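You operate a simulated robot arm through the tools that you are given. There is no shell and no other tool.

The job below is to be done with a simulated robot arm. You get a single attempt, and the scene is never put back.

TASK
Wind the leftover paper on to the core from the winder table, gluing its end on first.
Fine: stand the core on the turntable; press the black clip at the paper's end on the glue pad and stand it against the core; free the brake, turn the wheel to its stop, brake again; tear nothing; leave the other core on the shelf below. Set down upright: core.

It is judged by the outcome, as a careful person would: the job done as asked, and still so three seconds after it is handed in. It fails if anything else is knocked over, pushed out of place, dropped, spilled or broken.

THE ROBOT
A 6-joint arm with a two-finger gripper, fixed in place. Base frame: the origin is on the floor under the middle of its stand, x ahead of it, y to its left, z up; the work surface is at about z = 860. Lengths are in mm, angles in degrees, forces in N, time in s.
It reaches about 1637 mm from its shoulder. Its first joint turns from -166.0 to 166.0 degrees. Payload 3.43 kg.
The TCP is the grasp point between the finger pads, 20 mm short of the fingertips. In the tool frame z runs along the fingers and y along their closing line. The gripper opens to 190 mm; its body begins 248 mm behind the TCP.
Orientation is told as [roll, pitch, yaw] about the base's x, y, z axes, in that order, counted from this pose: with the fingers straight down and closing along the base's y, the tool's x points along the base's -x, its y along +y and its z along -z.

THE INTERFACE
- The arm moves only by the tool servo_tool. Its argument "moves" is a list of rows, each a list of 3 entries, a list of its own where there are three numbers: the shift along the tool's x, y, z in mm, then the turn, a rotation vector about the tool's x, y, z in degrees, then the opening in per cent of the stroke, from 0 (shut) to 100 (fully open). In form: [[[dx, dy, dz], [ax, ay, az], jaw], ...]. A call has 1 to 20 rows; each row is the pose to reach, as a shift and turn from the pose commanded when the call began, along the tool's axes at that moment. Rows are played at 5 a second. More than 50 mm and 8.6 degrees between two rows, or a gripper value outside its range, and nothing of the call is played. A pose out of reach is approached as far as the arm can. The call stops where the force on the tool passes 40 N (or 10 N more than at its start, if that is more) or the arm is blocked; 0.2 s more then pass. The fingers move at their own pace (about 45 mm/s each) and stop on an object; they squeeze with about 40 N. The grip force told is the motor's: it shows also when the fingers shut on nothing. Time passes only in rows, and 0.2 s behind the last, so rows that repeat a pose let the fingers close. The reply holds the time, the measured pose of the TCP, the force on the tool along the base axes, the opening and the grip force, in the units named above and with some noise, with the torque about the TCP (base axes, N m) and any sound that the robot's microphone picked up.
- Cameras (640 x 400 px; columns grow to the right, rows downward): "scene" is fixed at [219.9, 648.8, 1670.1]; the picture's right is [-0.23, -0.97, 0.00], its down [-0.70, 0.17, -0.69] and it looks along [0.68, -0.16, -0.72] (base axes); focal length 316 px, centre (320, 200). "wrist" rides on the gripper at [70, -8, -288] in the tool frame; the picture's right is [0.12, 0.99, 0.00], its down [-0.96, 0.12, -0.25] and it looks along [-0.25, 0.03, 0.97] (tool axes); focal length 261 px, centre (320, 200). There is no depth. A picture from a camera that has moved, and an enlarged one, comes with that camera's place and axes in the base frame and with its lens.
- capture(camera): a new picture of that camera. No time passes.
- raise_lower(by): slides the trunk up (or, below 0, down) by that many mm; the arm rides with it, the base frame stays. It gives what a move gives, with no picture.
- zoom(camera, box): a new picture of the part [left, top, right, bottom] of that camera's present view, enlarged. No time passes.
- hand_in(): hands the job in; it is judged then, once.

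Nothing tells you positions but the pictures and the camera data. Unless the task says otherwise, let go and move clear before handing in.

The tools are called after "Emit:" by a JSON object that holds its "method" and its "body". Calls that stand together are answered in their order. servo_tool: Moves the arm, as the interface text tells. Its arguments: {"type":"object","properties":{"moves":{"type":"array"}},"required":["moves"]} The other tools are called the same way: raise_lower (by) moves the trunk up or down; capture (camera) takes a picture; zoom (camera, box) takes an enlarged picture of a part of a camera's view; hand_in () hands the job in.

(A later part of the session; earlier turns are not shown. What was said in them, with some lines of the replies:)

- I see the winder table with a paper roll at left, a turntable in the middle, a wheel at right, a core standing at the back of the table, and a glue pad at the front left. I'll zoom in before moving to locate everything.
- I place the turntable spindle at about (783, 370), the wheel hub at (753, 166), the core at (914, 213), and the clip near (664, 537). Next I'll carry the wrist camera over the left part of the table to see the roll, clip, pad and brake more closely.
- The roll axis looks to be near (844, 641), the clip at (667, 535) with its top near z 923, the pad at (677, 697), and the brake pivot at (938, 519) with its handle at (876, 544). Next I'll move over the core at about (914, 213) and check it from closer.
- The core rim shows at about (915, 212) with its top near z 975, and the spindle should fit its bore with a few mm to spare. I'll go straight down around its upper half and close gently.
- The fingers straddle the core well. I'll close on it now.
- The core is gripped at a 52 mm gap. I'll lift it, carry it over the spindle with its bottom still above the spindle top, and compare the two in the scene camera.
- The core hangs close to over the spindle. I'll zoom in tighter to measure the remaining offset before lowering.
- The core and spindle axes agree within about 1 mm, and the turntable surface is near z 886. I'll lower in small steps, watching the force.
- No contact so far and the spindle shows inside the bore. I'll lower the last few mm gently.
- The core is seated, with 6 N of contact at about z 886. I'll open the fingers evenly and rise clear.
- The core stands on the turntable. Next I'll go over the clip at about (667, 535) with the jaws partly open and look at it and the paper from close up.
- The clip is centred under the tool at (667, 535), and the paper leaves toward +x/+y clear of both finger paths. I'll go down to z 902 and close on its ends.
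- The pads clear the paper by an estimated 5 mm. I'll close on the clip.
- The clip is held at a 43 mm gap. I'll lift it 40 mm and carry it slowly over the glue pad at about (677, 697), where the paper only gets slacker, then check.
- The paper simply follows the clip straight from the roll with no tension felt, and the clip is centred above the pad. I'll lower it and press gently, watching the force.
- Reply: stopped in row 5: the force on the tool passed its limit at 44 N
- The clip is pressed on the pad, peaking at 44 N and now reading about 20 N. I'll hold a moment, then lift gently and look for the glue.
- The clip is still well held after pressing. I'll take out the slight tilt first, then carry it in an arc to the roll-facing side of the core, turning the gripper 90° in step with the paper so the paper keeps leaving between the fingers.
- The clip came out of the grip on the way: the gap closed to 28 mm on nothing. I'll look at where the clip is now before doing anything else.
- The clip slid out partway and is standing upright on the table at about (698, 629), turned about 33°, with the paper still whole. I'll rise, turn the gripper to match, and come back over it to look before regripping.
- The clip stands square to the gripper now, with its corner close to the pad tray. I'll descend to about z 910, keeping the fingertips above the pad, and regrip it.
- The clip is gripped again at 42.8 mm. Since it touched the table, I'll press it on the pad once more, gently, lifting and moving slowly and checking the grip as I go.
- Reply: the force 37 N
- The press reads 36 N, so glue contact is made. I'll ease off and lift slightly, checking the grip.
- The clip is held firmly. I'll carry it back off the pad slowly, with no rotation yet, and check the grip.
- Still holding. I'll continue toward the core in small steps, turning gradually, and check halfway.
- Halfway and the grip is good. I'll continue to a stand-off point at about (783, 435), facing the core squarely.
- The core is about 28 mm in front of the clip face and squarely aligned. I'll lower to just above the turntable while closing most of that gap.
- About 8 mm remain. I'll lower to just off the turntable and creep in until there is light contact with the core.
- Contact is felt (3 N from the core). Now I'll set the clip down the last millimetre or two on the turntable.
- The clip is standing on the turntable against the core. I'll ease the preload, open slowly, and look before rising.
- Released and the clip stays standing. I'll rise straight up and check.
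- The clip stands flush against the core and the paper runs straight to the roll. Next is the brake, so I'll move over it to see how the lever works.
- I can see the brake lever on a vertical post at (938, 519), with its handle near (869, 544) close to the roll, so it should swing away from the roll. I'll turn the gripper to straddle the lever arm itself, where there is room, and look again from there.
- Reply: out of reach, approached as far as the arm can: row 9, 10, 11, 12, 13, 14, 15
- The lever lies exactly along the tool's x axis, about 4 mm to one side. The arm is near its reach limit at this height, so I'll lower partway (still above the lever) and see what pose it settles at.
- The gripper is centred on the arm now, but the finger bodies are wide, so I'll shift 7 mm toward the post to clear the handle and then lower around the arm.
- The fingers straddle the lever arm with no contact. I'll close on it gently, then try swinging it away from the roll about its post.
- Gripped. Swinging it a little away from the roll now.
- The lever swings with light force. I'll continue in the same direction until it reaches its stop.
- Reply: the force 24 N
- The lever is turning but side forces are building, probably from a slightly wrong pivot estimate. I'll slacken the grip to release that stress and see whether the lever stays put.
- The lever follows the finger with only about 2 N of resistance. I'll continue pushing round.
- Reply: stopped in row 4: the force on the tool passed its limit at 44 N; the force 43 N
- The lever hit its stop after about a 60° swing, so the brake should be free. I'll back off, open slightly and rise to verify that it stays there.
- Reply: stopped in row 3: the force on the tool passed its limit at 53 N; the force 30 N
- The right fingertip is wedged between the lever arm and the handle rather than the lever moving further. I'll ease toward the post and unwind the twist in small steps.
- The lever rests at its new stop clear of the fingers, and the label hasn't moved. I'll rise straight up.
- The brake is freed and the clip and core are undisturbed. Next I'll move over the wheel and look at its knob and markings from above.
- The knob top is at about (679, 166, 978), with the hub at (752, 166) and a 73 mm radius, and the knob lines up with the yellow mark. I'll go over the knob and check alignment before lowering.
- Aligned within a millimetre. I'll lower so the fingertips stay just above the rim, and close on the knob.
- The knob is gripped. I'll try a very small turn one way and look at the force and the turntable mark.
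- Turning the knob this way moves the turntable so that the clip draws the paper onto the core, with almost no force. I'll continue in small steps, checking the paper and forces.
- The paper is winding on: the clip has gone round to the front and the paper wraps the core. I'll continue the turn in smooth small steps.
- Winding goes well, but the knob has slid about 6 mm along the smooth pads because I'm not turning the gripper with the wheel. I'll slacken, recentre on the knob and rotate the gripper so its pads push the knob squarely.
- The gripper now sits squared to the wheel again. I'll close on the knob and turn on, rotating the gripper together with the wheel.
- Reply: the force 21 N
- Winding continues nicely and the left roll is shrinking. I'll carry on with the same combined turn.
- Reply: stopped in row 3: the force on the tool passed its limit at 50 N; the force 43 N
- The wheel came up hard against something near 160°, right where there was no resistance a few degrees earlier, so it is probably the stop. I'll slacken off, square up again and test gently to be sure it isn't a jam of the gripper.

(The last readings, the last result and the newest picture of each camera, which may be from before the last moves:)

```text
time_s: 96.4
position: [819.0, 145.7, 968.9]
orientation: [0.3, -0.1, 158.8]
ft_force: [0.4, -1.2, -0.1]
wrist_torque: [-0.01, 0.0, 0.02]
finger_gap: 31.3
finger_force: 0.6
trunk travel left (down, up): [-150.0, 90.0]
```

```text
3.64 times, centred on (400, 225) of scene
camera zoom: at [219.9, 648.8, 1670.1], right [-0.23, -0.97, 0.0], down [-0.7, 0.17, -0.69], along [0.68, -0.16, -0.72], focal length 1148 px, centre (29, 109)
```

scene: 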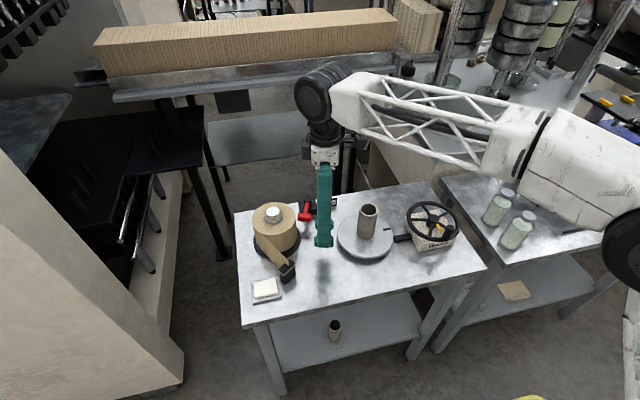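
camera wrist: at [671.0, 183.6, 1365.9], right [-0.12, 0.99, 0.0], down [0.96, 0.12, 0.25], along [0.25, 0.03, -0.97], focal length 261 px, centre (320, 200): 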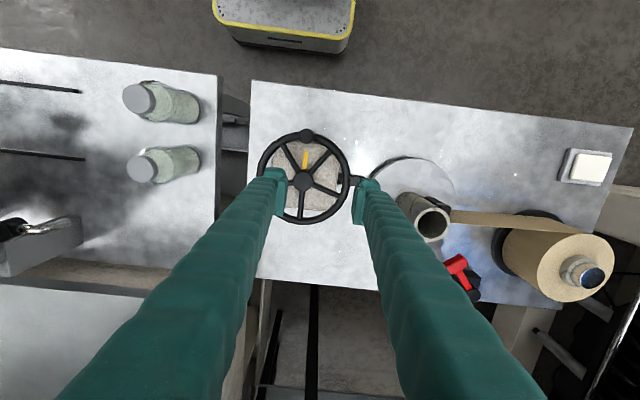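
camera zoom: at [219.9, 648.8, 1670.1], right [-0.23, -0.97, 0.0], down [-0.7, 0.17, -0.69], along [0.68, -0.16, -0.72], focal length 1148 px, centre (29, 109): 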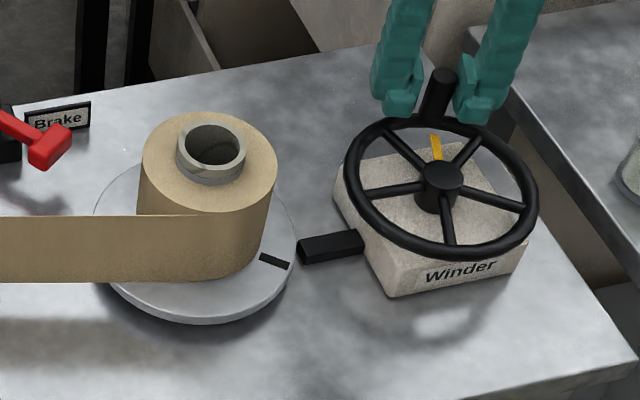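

The wheel looks sound and the knob is touching the pushing finger lightly. I'll push a few degrees more to confirm that this is the true stop.

Emit:
{"method": "servo_tool", "body": {"moves": [[[0, 0, 0], [0, 0, 0], 8], [[0, 0, 0], [0, 0, 0], 8], [[0, -1.3, 0], [0, 0, -1], 8], [[-0.05, -2.5, 0], [0, 0, -2], 8], [[-0.1, -3.8, 0], [0, 0, -3], 8], [[-0.1, -3.8, 0], [0, 0, -3], 8]]}}

Emit:
{"method": "zoom", "body": {"camera": "scene", "box": [320, 170, 480, 280]}}

```text
time_s: 97.8
position: [818.9, 146.3, 970.4]
orientation: [0.4, -0.1, 161.8]
ft_force: [-20.8, -27.5, -0.7]
wrist_torque: [-0.16, 0.26, -0.28]
finger_gap: 34.0
finger_force: 16.0
trunk travel left (down, up): [-150.0, 90.0]
```

```text
3.64 times, centred on (400, 225) of scene
camera zoom: at [219.9, 648.8, 1670.1], right [-0.23, -0.97, 0.0], down [-0.7, 0.17, -0.69], along [0.68, -0.16, -0.72], focal length 1148 px, centre (29, 109)
```

zoom: 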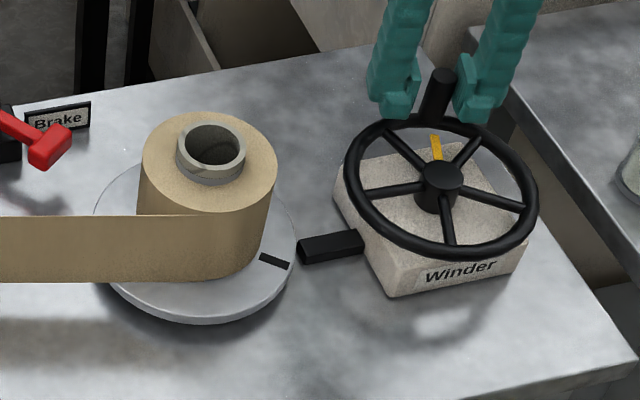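

The turntable mark didn't budge under 33 N, so this is the wheel's stop. I'll ease off without dragging the knob back, open the fingers and rise.

Emit:
{"method": "servo_tool", "body": {"moves": [[[0, 2, 0], [0, 0, 1], 20], [[0, 4, 0], [0, 0, 2], 22], [[0, 6, 0], [0, 0, 3], 25], [[0, 6, 0], [0, 0, 3], 25], [[0, 6, 0], [0, 0, 3], 25]]}}

Emit:
{"method": "zoom", "body": {"camera": "wrist", "box": [250, 130, 390, 240]}}

```text
time_s: 99.0
position: [817.9, 143.6, 970.5]
orientation: [0.4, 0.0, 159.0]
ft_force: [0.6, 0.2, -0.9]
wrist_torque: [-0.03, -0.01, -0.01]
finger_gap: 47.6
finger_force: 0.2
trunk travel left (down, up): [-150.0, 90.0]
```

```text
3.64 times, centred on (320, 185) of wrist
camera zoom: at [889.0, 128.2, 1256.5], right [-0.25, -0.97, 0.01], down [-0.94, 0.24, 0.25], along [-0.24, 0.06, -0.97], focal length 948 px, centre (320, 254)
```

zoom: 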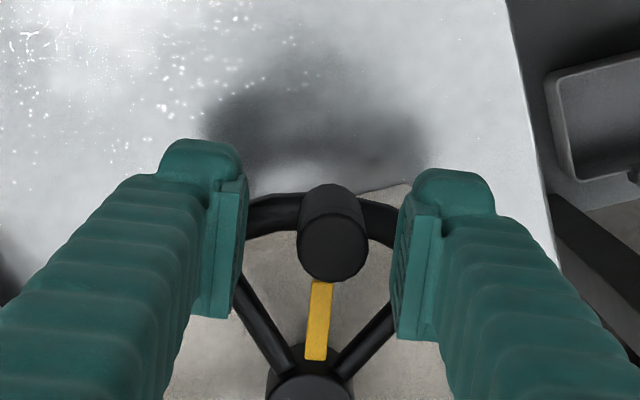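

The knob is clear of the fingers. I'll rise and travel toward the brake lever with the fingers closed, turning to line up beside its handle on the side away from the roll.

Emit:
{"method": "servo_tool", "body": {"moves": [[[0, 0, -15], [0, 0, 0], 25], [[0, 0, -40], [0, 0, 0], 25], [[0, 0, -75], [0, 0, 0], 25], [[0, 0, -110], [-0.37, 0.14, 0], 25], [[0, 0, -110], [-0.37, 0.14, 0], 25]]}}

Emit:
{"method": "capture", "body": {"camera": "scene"}}

Emit:
{"method": "zoom", "body": {"camera": "scene", "box": [320, 170, 480, 280]}}

```text
time_s: 100.2
position: [819.8, 146.1, 1081.3]
orientation: [0.8, 0.0, 158.9]
ft_force: [-0.1, 0.6, 0.3]
wrist_torque: [-0.02, 0.0, 0.03]
finger_gap: 47.4
finger_force: 0.1
trunk travel left (down, up): [-150.0, 90.0]
```

```text
taken
```

scene: 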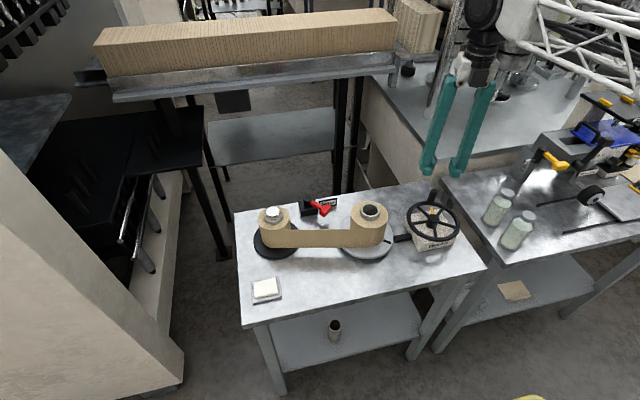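

```text
3.64 times, centred on (400, 225) of scene
camera zoom: at [219.9, 648.8, 1670.1], right [-0.23, -0.97, 0.0], down [-0.7, 0.17, -0.69], along [0.68, -0.16, -0.72], focal length 1148 px, centre (29, 109)
```

zoom: 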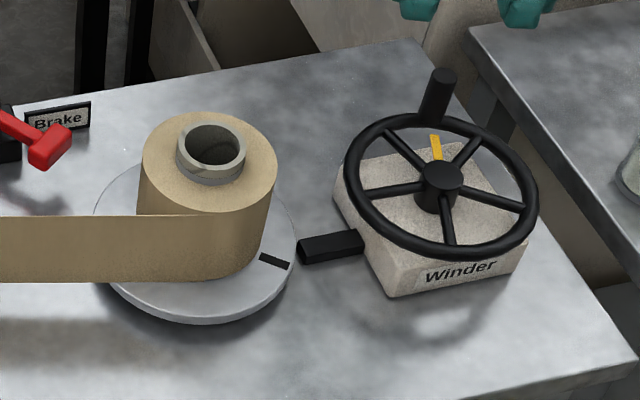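

Emit:
{"method": "servo_tool", "body": {"moves": [[[0, 0, 0], [0.8, 0, 0], 10], [[0, 0, 0], [0.8, 0, 0], 0], [[0, 0, 0], [0.8, 0, 0], 0], [[0, 0, 0], [0.8, 0, 0], 0]]}}

```text
time_s: 101.2
position: [818.7, 145.4, 1080.2]
orientation: [0.0, 0.1, 158.8]
ft_force: [0.1, -1.4, 0.2]
wrist_torque: [0.03, -0.02, 0.03]
finger_gap: 0.0
finger_force: 34.0
trunk travel left (down, up): [-150.0, 90.0]
```

Emit:
{"method": "servo_tool", "body": {"moves": [[[0, -20, 0], [0, 0, 7.9], 0], [[0, -40, 0], [0, 0, 15.8], 0], [[0, -60, 0], [0, 0, 23.8], 0], [[-1, -80, 0], [0, 0, 31.7], 0], [[-1, -100, 0], [0, 0, 39.6], 0], [[-1, -120, 0], [0, 0, 47.5], 0], [[-1, -140, 0], [0, 0, 55.4], 0], [[-1.5, -160, 0], [0, 0, 63.4], 0], [[-1.5, -180, 0], [0, 0, 71.3], 0], [[-1.5, -200, 0], [0, 0, 79.2], 0], [[-2, -220, 0], [0, 0, 87.1], 0], [[-2, -240, 0], [0, 0, 95], 0], [[-2, -260, 0], [0, 0, 103], 0], [[-2.5, -280, 0], [0, 0, 110.9], 0], [[-2.8, -301, 0], [0, 0, 118.8], 0], [[-2.8, -301, 0], [0, 0, 118.8], 0]]}}

Emit:
{"method": "capture", "body": {"camera": "wrist"}}

Emit:
{"method": "zoom", "body": {"camera": "wrist", "box": [250, 110, 410, 220]}}

```text
time_s: 104.6
position: [924.3, 425.1, 1078.8]
orientation: [-0.1, -0.1, 40.0]
ft_force: [0.0, -0.6, 0.3]
wrist_torque: [-0.01, 0.04, -0.02]
finger_gap: 0.0
finger_force: 34.1
trunk travel left (down, up): [-150.0, 90.0]
```

```text
taken
camera wrist: at [876.0, 373.3, 1366.1], right [-0.73, 0.68, 0.0], down [0.66, 0.71, 0.25], along [0.17, 0.18, -0.97], focal length 261 px, centre (320, 200)
```

wrist: 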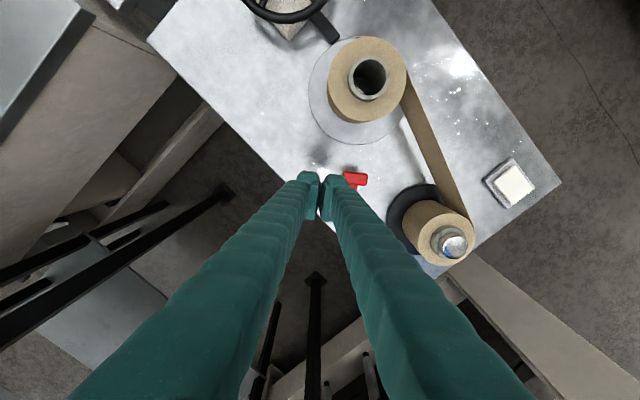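

```text
3.64 times, centred on (330, 165) of wrist
camera zoom: at [876.0, 373.3, 1366.1], right [-0.73, 0.68, 0.0], down [0.66, 0.71, 0.25], along [0.17, 0.18, -0.97], focal length 948 px, centre (284, 327)
```

zoom: 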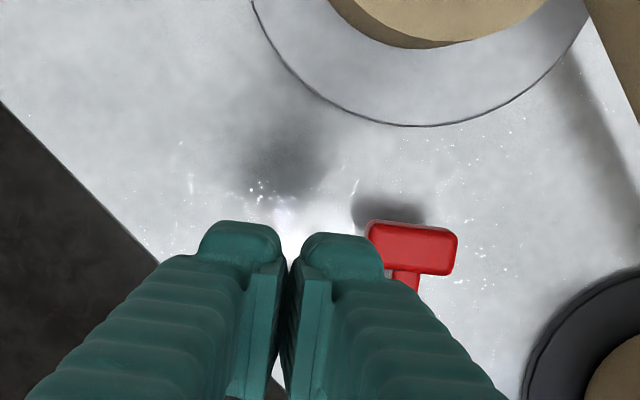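

The handle is at 62 mm along the tool's y axis, leaving about 8 mm between it and the closed fingers. I'll lower beside it, staying above the label.

Emit:
{"method": "servo_tool", "body": {"moves": [[[0, 0, 35], [0, 0, 0], 0], [[0, 0, 70], [0, 0, 0], 0], [[0, 0, 105], [0, 0, 0], 0], [[0, 0, 130], [0, 0, 0], 0], [[0, 0, 145], [0, 0, 0], 0], [[0, 0, 151], [0, 0, 0], 0], [[0, 0, 151], [0, 0, 0], 0]]}}

Emit:
{"method": "zoom", "body": {"camera": "wrist", "box": [270, 110, 410, 220]}}

Emit:
{"method": "zoom", "body": {"camera": "scene", "box": [280, 160, 380, 240]}}

```text
time_s: 106.2
position: [923.7, 425.8, 928.1]
orientation: [-0.1, -0.1, 40.1]
ft_force: [1.2, -0.7, -0.4]
wrist_torque: [0.02, -0.04, -0.01]
finger_gap: 0.2
finger_force: 34.6
trunk travel left (down, up): [-150.0, 90.0]
```

```text
3.64 times, centred on (340, 165) of wrist
camera zoom: at [876.4, 374.3, 1214.9], right [-0.73, 0.68, 0.0], down [0.66, 0.71, 0.25], along [0.17, 0.18, -0.97], focal length 948 px, centre (247, 327)
```

zoom: 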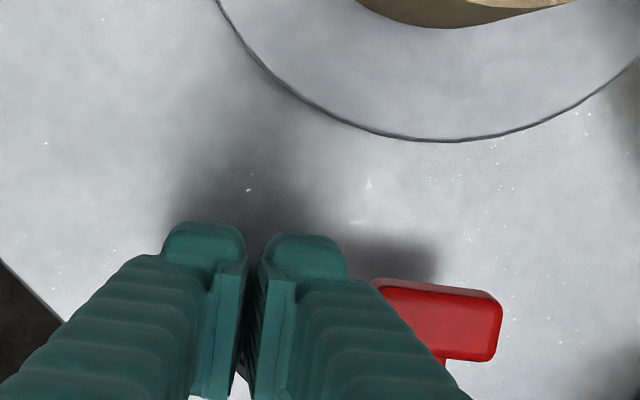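

```text
5.00 times, centred on (330, 200) of scene
camera zoom: at [219.9, 648.8, 1670.1], right [-0.23, -0.97, 0.0], down [-0.7, 0.17, -0.69], along [0.68, -0.16, -0.72], focal length 1578 px, centre (270, 200)
```

zoom: 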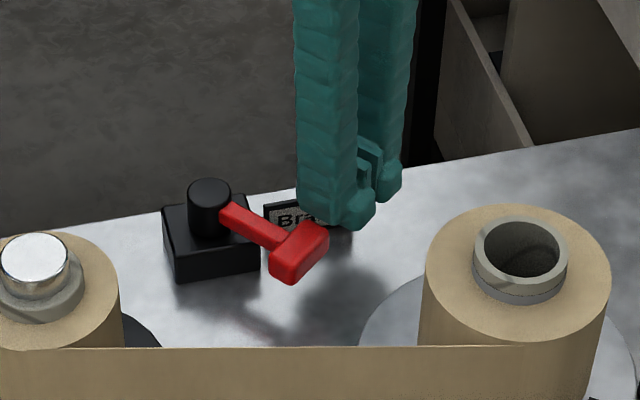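

I'll push the handle back round toward its original position, following the arc about the post.

Emit:
{"method": "servo_tool", "body": {"moves": [[[0, 4, 0], [0, 0, 0], 0], [[0, 8, 0], [0, 0, 0], 0], [[4.44, 14.35, 0], [0, 0, 5], 0], [[8.3, 21.06, 0], [0, 0, 10], 0], [[11.58, 28.09, 0], [0, 0, 15], 0], [[14.22, 35.37, 0], [0, 0, 20], 0], [[16.21, 42.85, 0], [0, 0, 25], 0], [[17.55, 50.49, 0], [0, 0, 30], 0], [[17.55, 50.49, 0], [0, 0, 30], 0]]}}

Emit:
{"method": "zoom", "body": {"camera": "wrist", "box": [270, 110, 410, 220]}}

Emit:
{"method": "zoom", "body": {"camera": "scene", "box": [280, 160, 380, 240]}}

```text
time_s: 108.2
position: [878.6, 455.3, 929.6]
orientation: [0.0, -0.1, 10.1]
ft_force: [-0.1, 0.4, -0.5]
wrist_torque: [0.0, 0.01, 0.01]
finger_gap: 0.2
finger_force: 34.6
trunk travel left (down, up): [-150.0, 90.0]
```

```text
3.64 times, centred on (340, 165) of wrist
camera zoom: at [810.9, 434.0, 1215.1], right [-0.29, 0.96, 0.0], down [0.93, 0.28, 0.25], along [0.24, 0.07, -0.97], focal length 948 px, centre (247, 327)
```

zoom: 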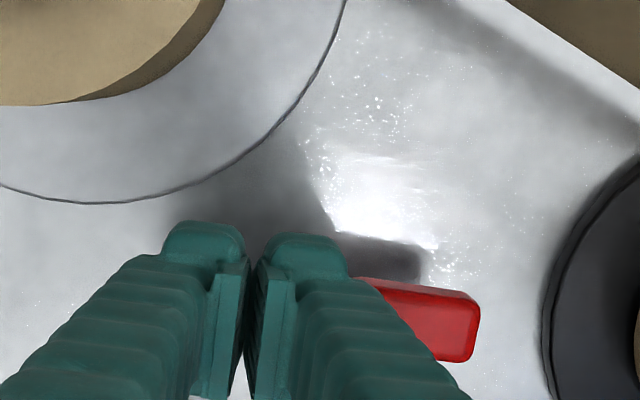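

```text
5.00 times, centred on (330, 200) of scene
camera zoom: at [219.9, 648.8, 1670.1], right [-0.23, -0.97, 0.0], down [-0.7, 0.17, -0.69], along [0.68, -0.16, -0.72], focal length 1578 px, centre (270, 200)
```

zoom: 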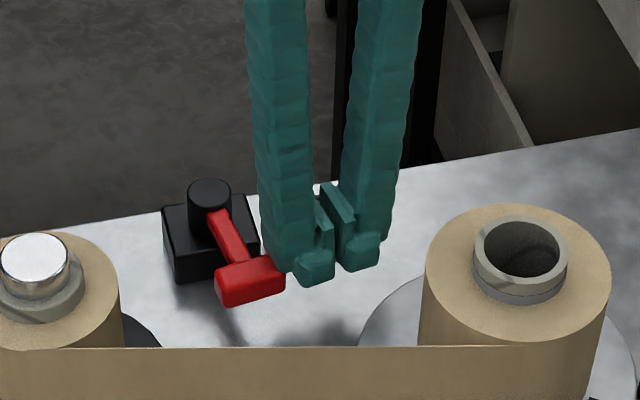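

Emit:
{"method": "servo_tool", "body": {"moves": [[[4.44, 6.35, 0], [0, 0, 5], 0], [[8.3, 13.06, 0], [0, 0, 10], 0], [[11.58, 20.09, 0], [0, 0, 15], 0], [[14.22, 27.37, 0], [0, 0, 20], 0], [[15.3, 31.1, 0], [0, 0, 22.5], 0], [[15.3, 31.1, 0], [0, 0, 22.5], 0]]}}

Emit:
{"method": "zoom", "body": {"camera": "wrist", "box": [270, 110, 410, 220]}}

Emit:
{"method": "zoom", "body": {"camera": "scene", "box": [280, 160, 380, 240]}}

```text
time_s: 109.6
position: [855.9, 481.7, 928.1]
orientation: [0.0, -0.1, -12.6]
ft_force: [-0.2, -0.6, 0.5]
wrist_torque: [0.04, 0.03, 0.03]
finger_gap: 0.1
finger_force: 33.9
trunk travel left (down, up): [-150.0, 90.0]
```

```text
3.64 times, centred on (340, 165) of wrist
camera zoom: at [787.4, 487.5, 1214.9], right [0.1, 1.0, 0.0], down [0.96, -0.09, 0.25], along [0.25, -0.02, -0.97], focal length 948 px, centre (247, 327)
```

zoom: 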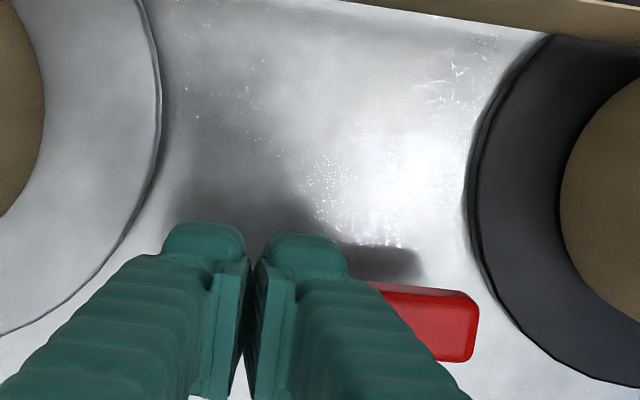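

```text
5.00 times, centred on (330, 200) of scene
camera zoom: at [219.9, 648.8, 1670.1], right [-0.23, -0.97, 0.0], down [-0.7, 0.17, -0.69], along [0.68, -0.16, -0.72], focal length 1578 px, centre (270, 200)
```

zoom: 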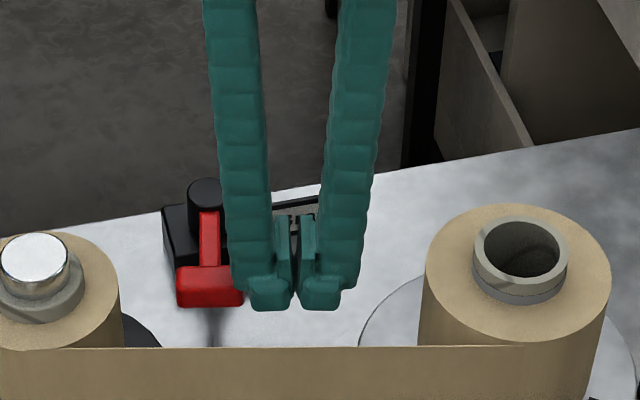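

Emit:
{"method": "servo_tool", "body": {"moves": [[[2.29, 3.13, 0], [0, 0, 2.5], 0], [[4.44, 6.35, 0], [0, 0, 5], 0], [[6.44, 9.67, 0], [0, 0, 7.5], 0], [[6.44, 9.67, 0], [0, 0, 7.5], 0]]}}

Emit:
{"method": "zoom", "body": {"camera": "scene", "box": [280, 160, 380, 240]}}

```text
time_s: 110.6
position: [852.6, 491.9, 929.0]
orientation: [0.0, -0.1, -19.8]
ft_force: [-0.1, -0.9, 0.3]
wrist_torque: [0.0, 0.0, 0.01]
finger_gap: 0.0
finger_force: 34.4
trunk travel left (down, up): [-150.0, 90.0]
```

```text
5.00 times, centred on (330, 200) of scene
camera zoom: at [219.9, 648.8, 1670.1], right [-0.23, -0.97, 0.0], down [-0.7, 0.17, -0.69], along [0.68, -0.16, -0.72], focal length 1578 px, centre (270, 200)
```

zoom: 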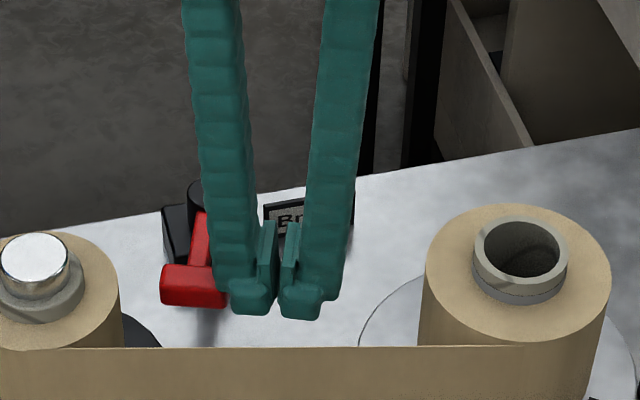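

The lever is within a degree or two of its original place. I'll push gently until it meets its stop.

Emit:
{"method": "servo_tool", "body": {"moves": [[[1, 1.25, 0], [0, 0, 1], 0], [[1.8, 2.5, 0], [0, 0, 2], 0], [[2.6, 3.7, 0], [0, 0, 3], 0], [[2.6, 3.7, 0], [0, 0, 3], 0]]}}

Emit:
{"method": "zoom", "body": {"camera": "scene", "box": [280, 160, 380, 240]}}

```text
time_s: 111.6
position: [852.1, 493.9, 928.4]
orientation: [0.0, 0.0, -23.0]
ft_force: [-13.1, -17.4, -2.2]
wrist_torque: [-0.21, 0.12, 0.44]
finger_gap: 0.0
finger_force: 34.0
trunk travel left (down, up): [-150.0, 90.0]
```

```text
5.00 times, centred on (330, 200) of scene
camera zoom: at [219.9, 648.8, 1670.1], right [-0.23, -0.97, 0.0], down [-0.7, 0.17, -0.69], along [0.68, -0.16, -0.72], focal length 1578 px, centre (270, 200)
```

zoom: 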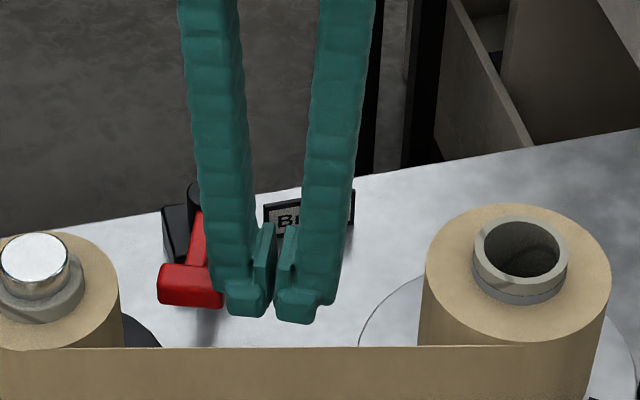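

The lever is back at its original stop, with the reaction now at 22 N, so the brake is on. I'll back straight off and rise.

Emit:
{"method": "servo_tool", "body": {"moves": [[[0, -3, 0], [0, 0, 0], 0], [[0, -8, 0], [0, 0, 0], 0], [[0, -15, 0], [0, 0, 0], 0], [[0, -20, -15], [0, 0, 0], 0], [[0, -20, -45], [0, 0, 0], 0], [[0, -20, -80], [0, 0, 0], 0], [[0, -20, -120], [0, 0, 0], 0], [[0, -20, -150], [0, 0, 0], 0], [[0, -20, -150], [0, 0, 0], 0]]}}

Emit:
{"method": "capture", "body": {"camera": "scene"}}

Emit:
{"method": "zoom", "body": {"camera": "scene", "box": [230, 170, 480, 300]}}

Emit:
{"method": "zoom", "body": {"camera": "scene", "box": [280, 180, 350, 230]}}

```text
time_s: 113.6
position: [844.3, 480.0, 1079.0]
orientation: [-0.1, 0.0, -22.8]
ft_force: [-0.2, -1.4, -0.2]
wrist_torque: [0.0, -0.03, 0.01]
finger_gap: 0.0
finger_force: 34.7
trunk travel left (down, up): [-150.0, 90.0]
```

```text
taken
```

scene: 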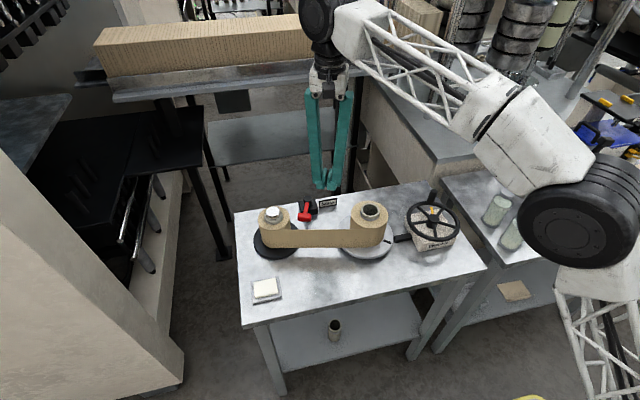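

```text
2.56 times, centred on (355, 235) of scene
camera zoom: at [219.9, 648.8, 1670.1], right [-0.23, -0.97, 0.0], down [-0.7, 0.17, -0.69], along [0.68, -0.16, -0.72], focal length 808 px, centre (230, 110)
```

zoom: 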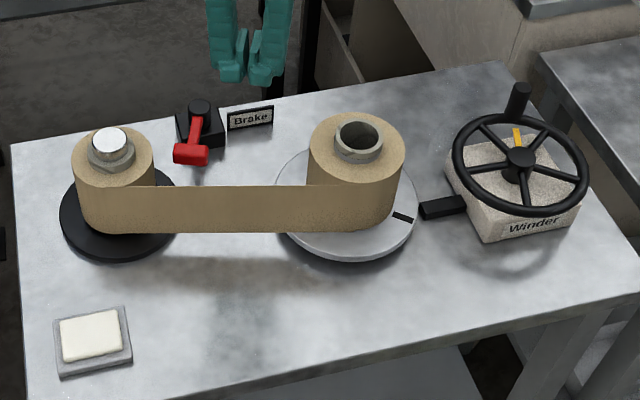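

```text
8.00 times, centred on (315, 205) of scene
camera zoom: at [219.9, 648.8, 1670.1], right [-0.23, -0.97, 0.0], down [-0.7, 0.17, -0.69], along [0.68, -0.16, -0.72], focal length 2525 px, centre (360, 160)
```

zoom: 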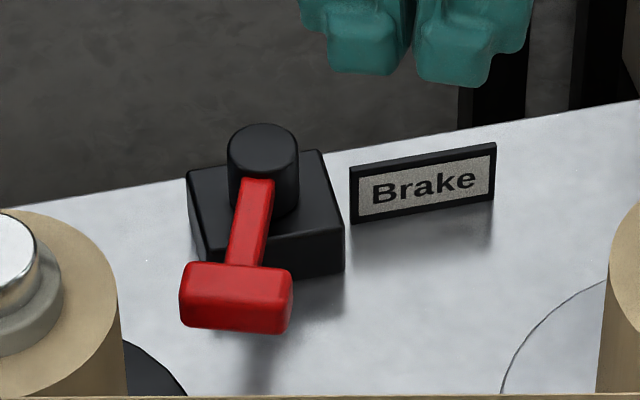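

The brake lever is exactly back where it began, the wheel and turntable haven't moved from the stop, and the paper strip is whole. I'll inspect the wound core up close before handing in.

Emit:
{"method": "zoom", "body": {"camera": "scene", "box": [330, 185, 430, 275]}}

Emit:
{"method": "zoom", "body": {"camera": "scene", "box": [400, 180, 480, 260]}}

Emit:
{"method": "capture", "body": {"camera": "wrist"}}

Emit:
{"method": "zoom", "body": {"camera": "scene", "box": [290, 300, 390, 370]}}

```text
4.44 times, centred on (380, 230) of scene
camera zoom: at [219.9, 648.8, 1670.1], right [-0.23, -0.97, 0.0], down [-0.7, 0.17, -0.69], along [0.68, -0.16, -0.72], focal length 1403 px, centre (53, 67)
```

zoom: 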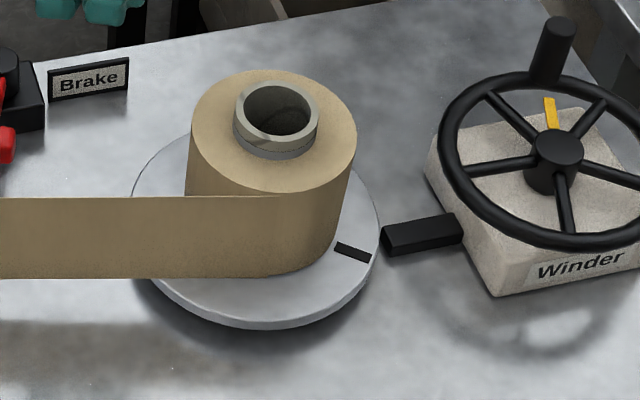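

```text
5.00 times, centred on (440, 220) of scene
camera zoom: at [219.9, 648.8, 1670.1], right [-0.23, -0.97, 0.0], down [-0.7, 0.17, -0.69], along [0.68, -0.16, -0.72], focal length 1578 px, centre (-280, 100)
```

zoom: 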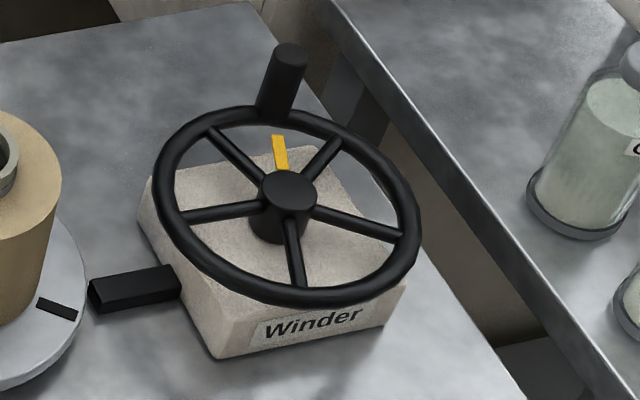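

```text
taken
camera wrist: at [776.9, 498.9, 1366.7], right [0.28, 0.96, 0.0], down [0.93, -0.27, 0.25], along [0.24, -0.07, -0.97], focal length 261 px, centre (320, 200)
```

wrist: 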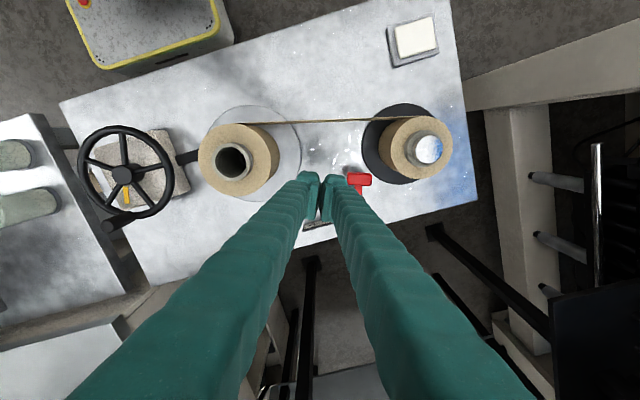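

```text
5.71 times, centred on (340, 335) of scene
camera zoom: at [219.9, 648.8, 1670.1], right [-0.23, -0.97, 0.0], down [-0.7, 0.17, -0.69], along [0.68, -0.16, -0.72], focal length 1804 px, centre (206, -571)
```

zoom: 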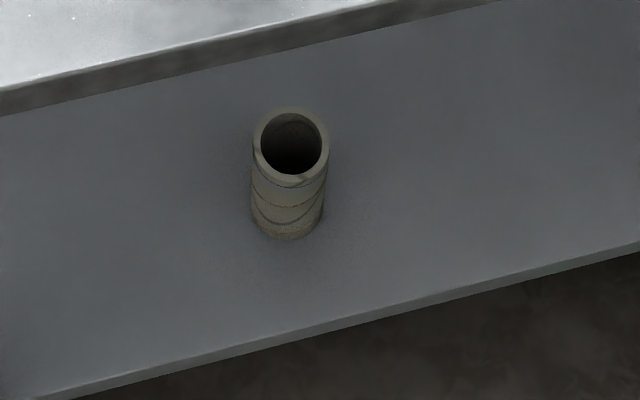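

Everything looks right: the core is upright with the paper wound on, the wheel is at 160° against its stop, the brake is on, and the spare core is still on the shelf. I'll move the arm clear and take a last look.

Emit:
{"method": "servo_tool", "body": {"moves": [[[10, -10, -30], [0, 0, 0], 10], [[30, -35, -60], [0, 0, 0], 20], [[50, -60, -85], [0, 0, 0], 30], [[70, -85, -105], [0, 0, 0], 40], [[90, -110, -120], [0, 0, 0], 50], [[107, -132, -130], [0, 0, 0], 50], [[107, -132, -130], [0, 0, 0], 50], [[107, -132, -130], [0, 0, 0], 50], [[107, -132, -130], [0, 0, 0], 50], [[107, -132, -130], [0, 0, 0], 50], [[107, -132, -130], [0, 0, 0], 50], [[107, -132, -130], [0, 0, 0], 50]]}}

Emit:
{"method": "capture", "body": {"camera": "scene"}}

Emit:
{"method": "zoom", "body": {"camera": "scene", "box": [230, 170, 480, 300]}}

```text
time_s: 116.2
position: [691.9, 399.8, 1208.9]
orientation: [0.0, 0.0, -22.9]
ft_force: [-0.9, 0.6, 0.2]
wrist_torque: [0.02, -0.02, 0.02]
finger_gap: 94.8
finger_force: 0.1
trunk travel left (down, up): [-150.0, 90.0]
```

```text
taken
```

scene: 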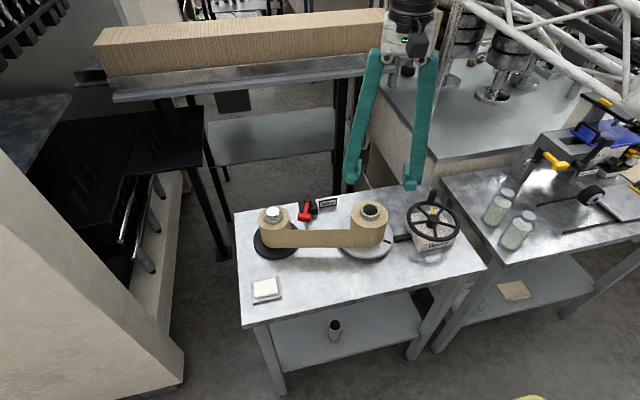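

```text
2.56 times, centred on (355, 235) of scene
camera zoom: at [219.9, 648.8, 1670.1], right [-0.23, -0.97, 0.0], down [-0.7, 0.17, -0.69], along [0.68, -0.16, -0.72], focal length 808 px, centre (230, 110)
```

zoom: 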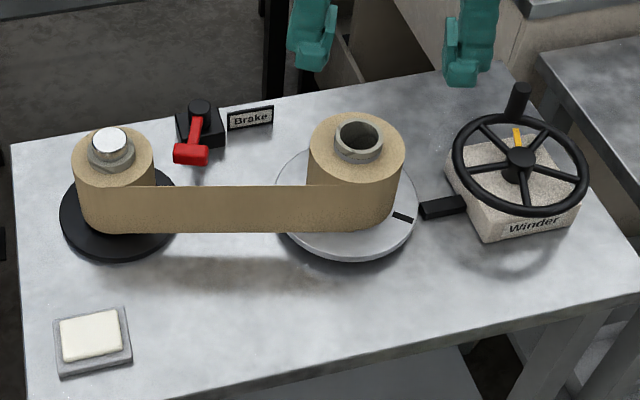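

The arm is clear and the scene is steady: paper wound on the upright core, wheel at its stop, brake on, nothing torn or displaced. I'm handing in the job.

Emit:
{"method": "hand_in", "body": {}}

```text
The job is handed in.
```

I've handed in the job: the paper is wound onto the core, the wheel is at its stop and the brake is back on. The result of the judging hasn't been shown to me.

- **Core:** It stands upright on the turntable spindle.
- **Clip:** It slipped out of the gripper once after its first press on the glue pad. It landed upright on the table with the paper whole. I picked it up, pressed it on the pad again and stood it against the core.
- **Wheel:** It turned about 160° and then would not move under about 33 N of push, so I took that as its stop. Some paper is still left on the original roll at that point.
- **Brake:** I freed it before winding and returned the lever to exactly where it started.
- **Rest of the table:** In the last pictures nothing is torn, knocked over or out of place, and the other core is still on the shelf below.
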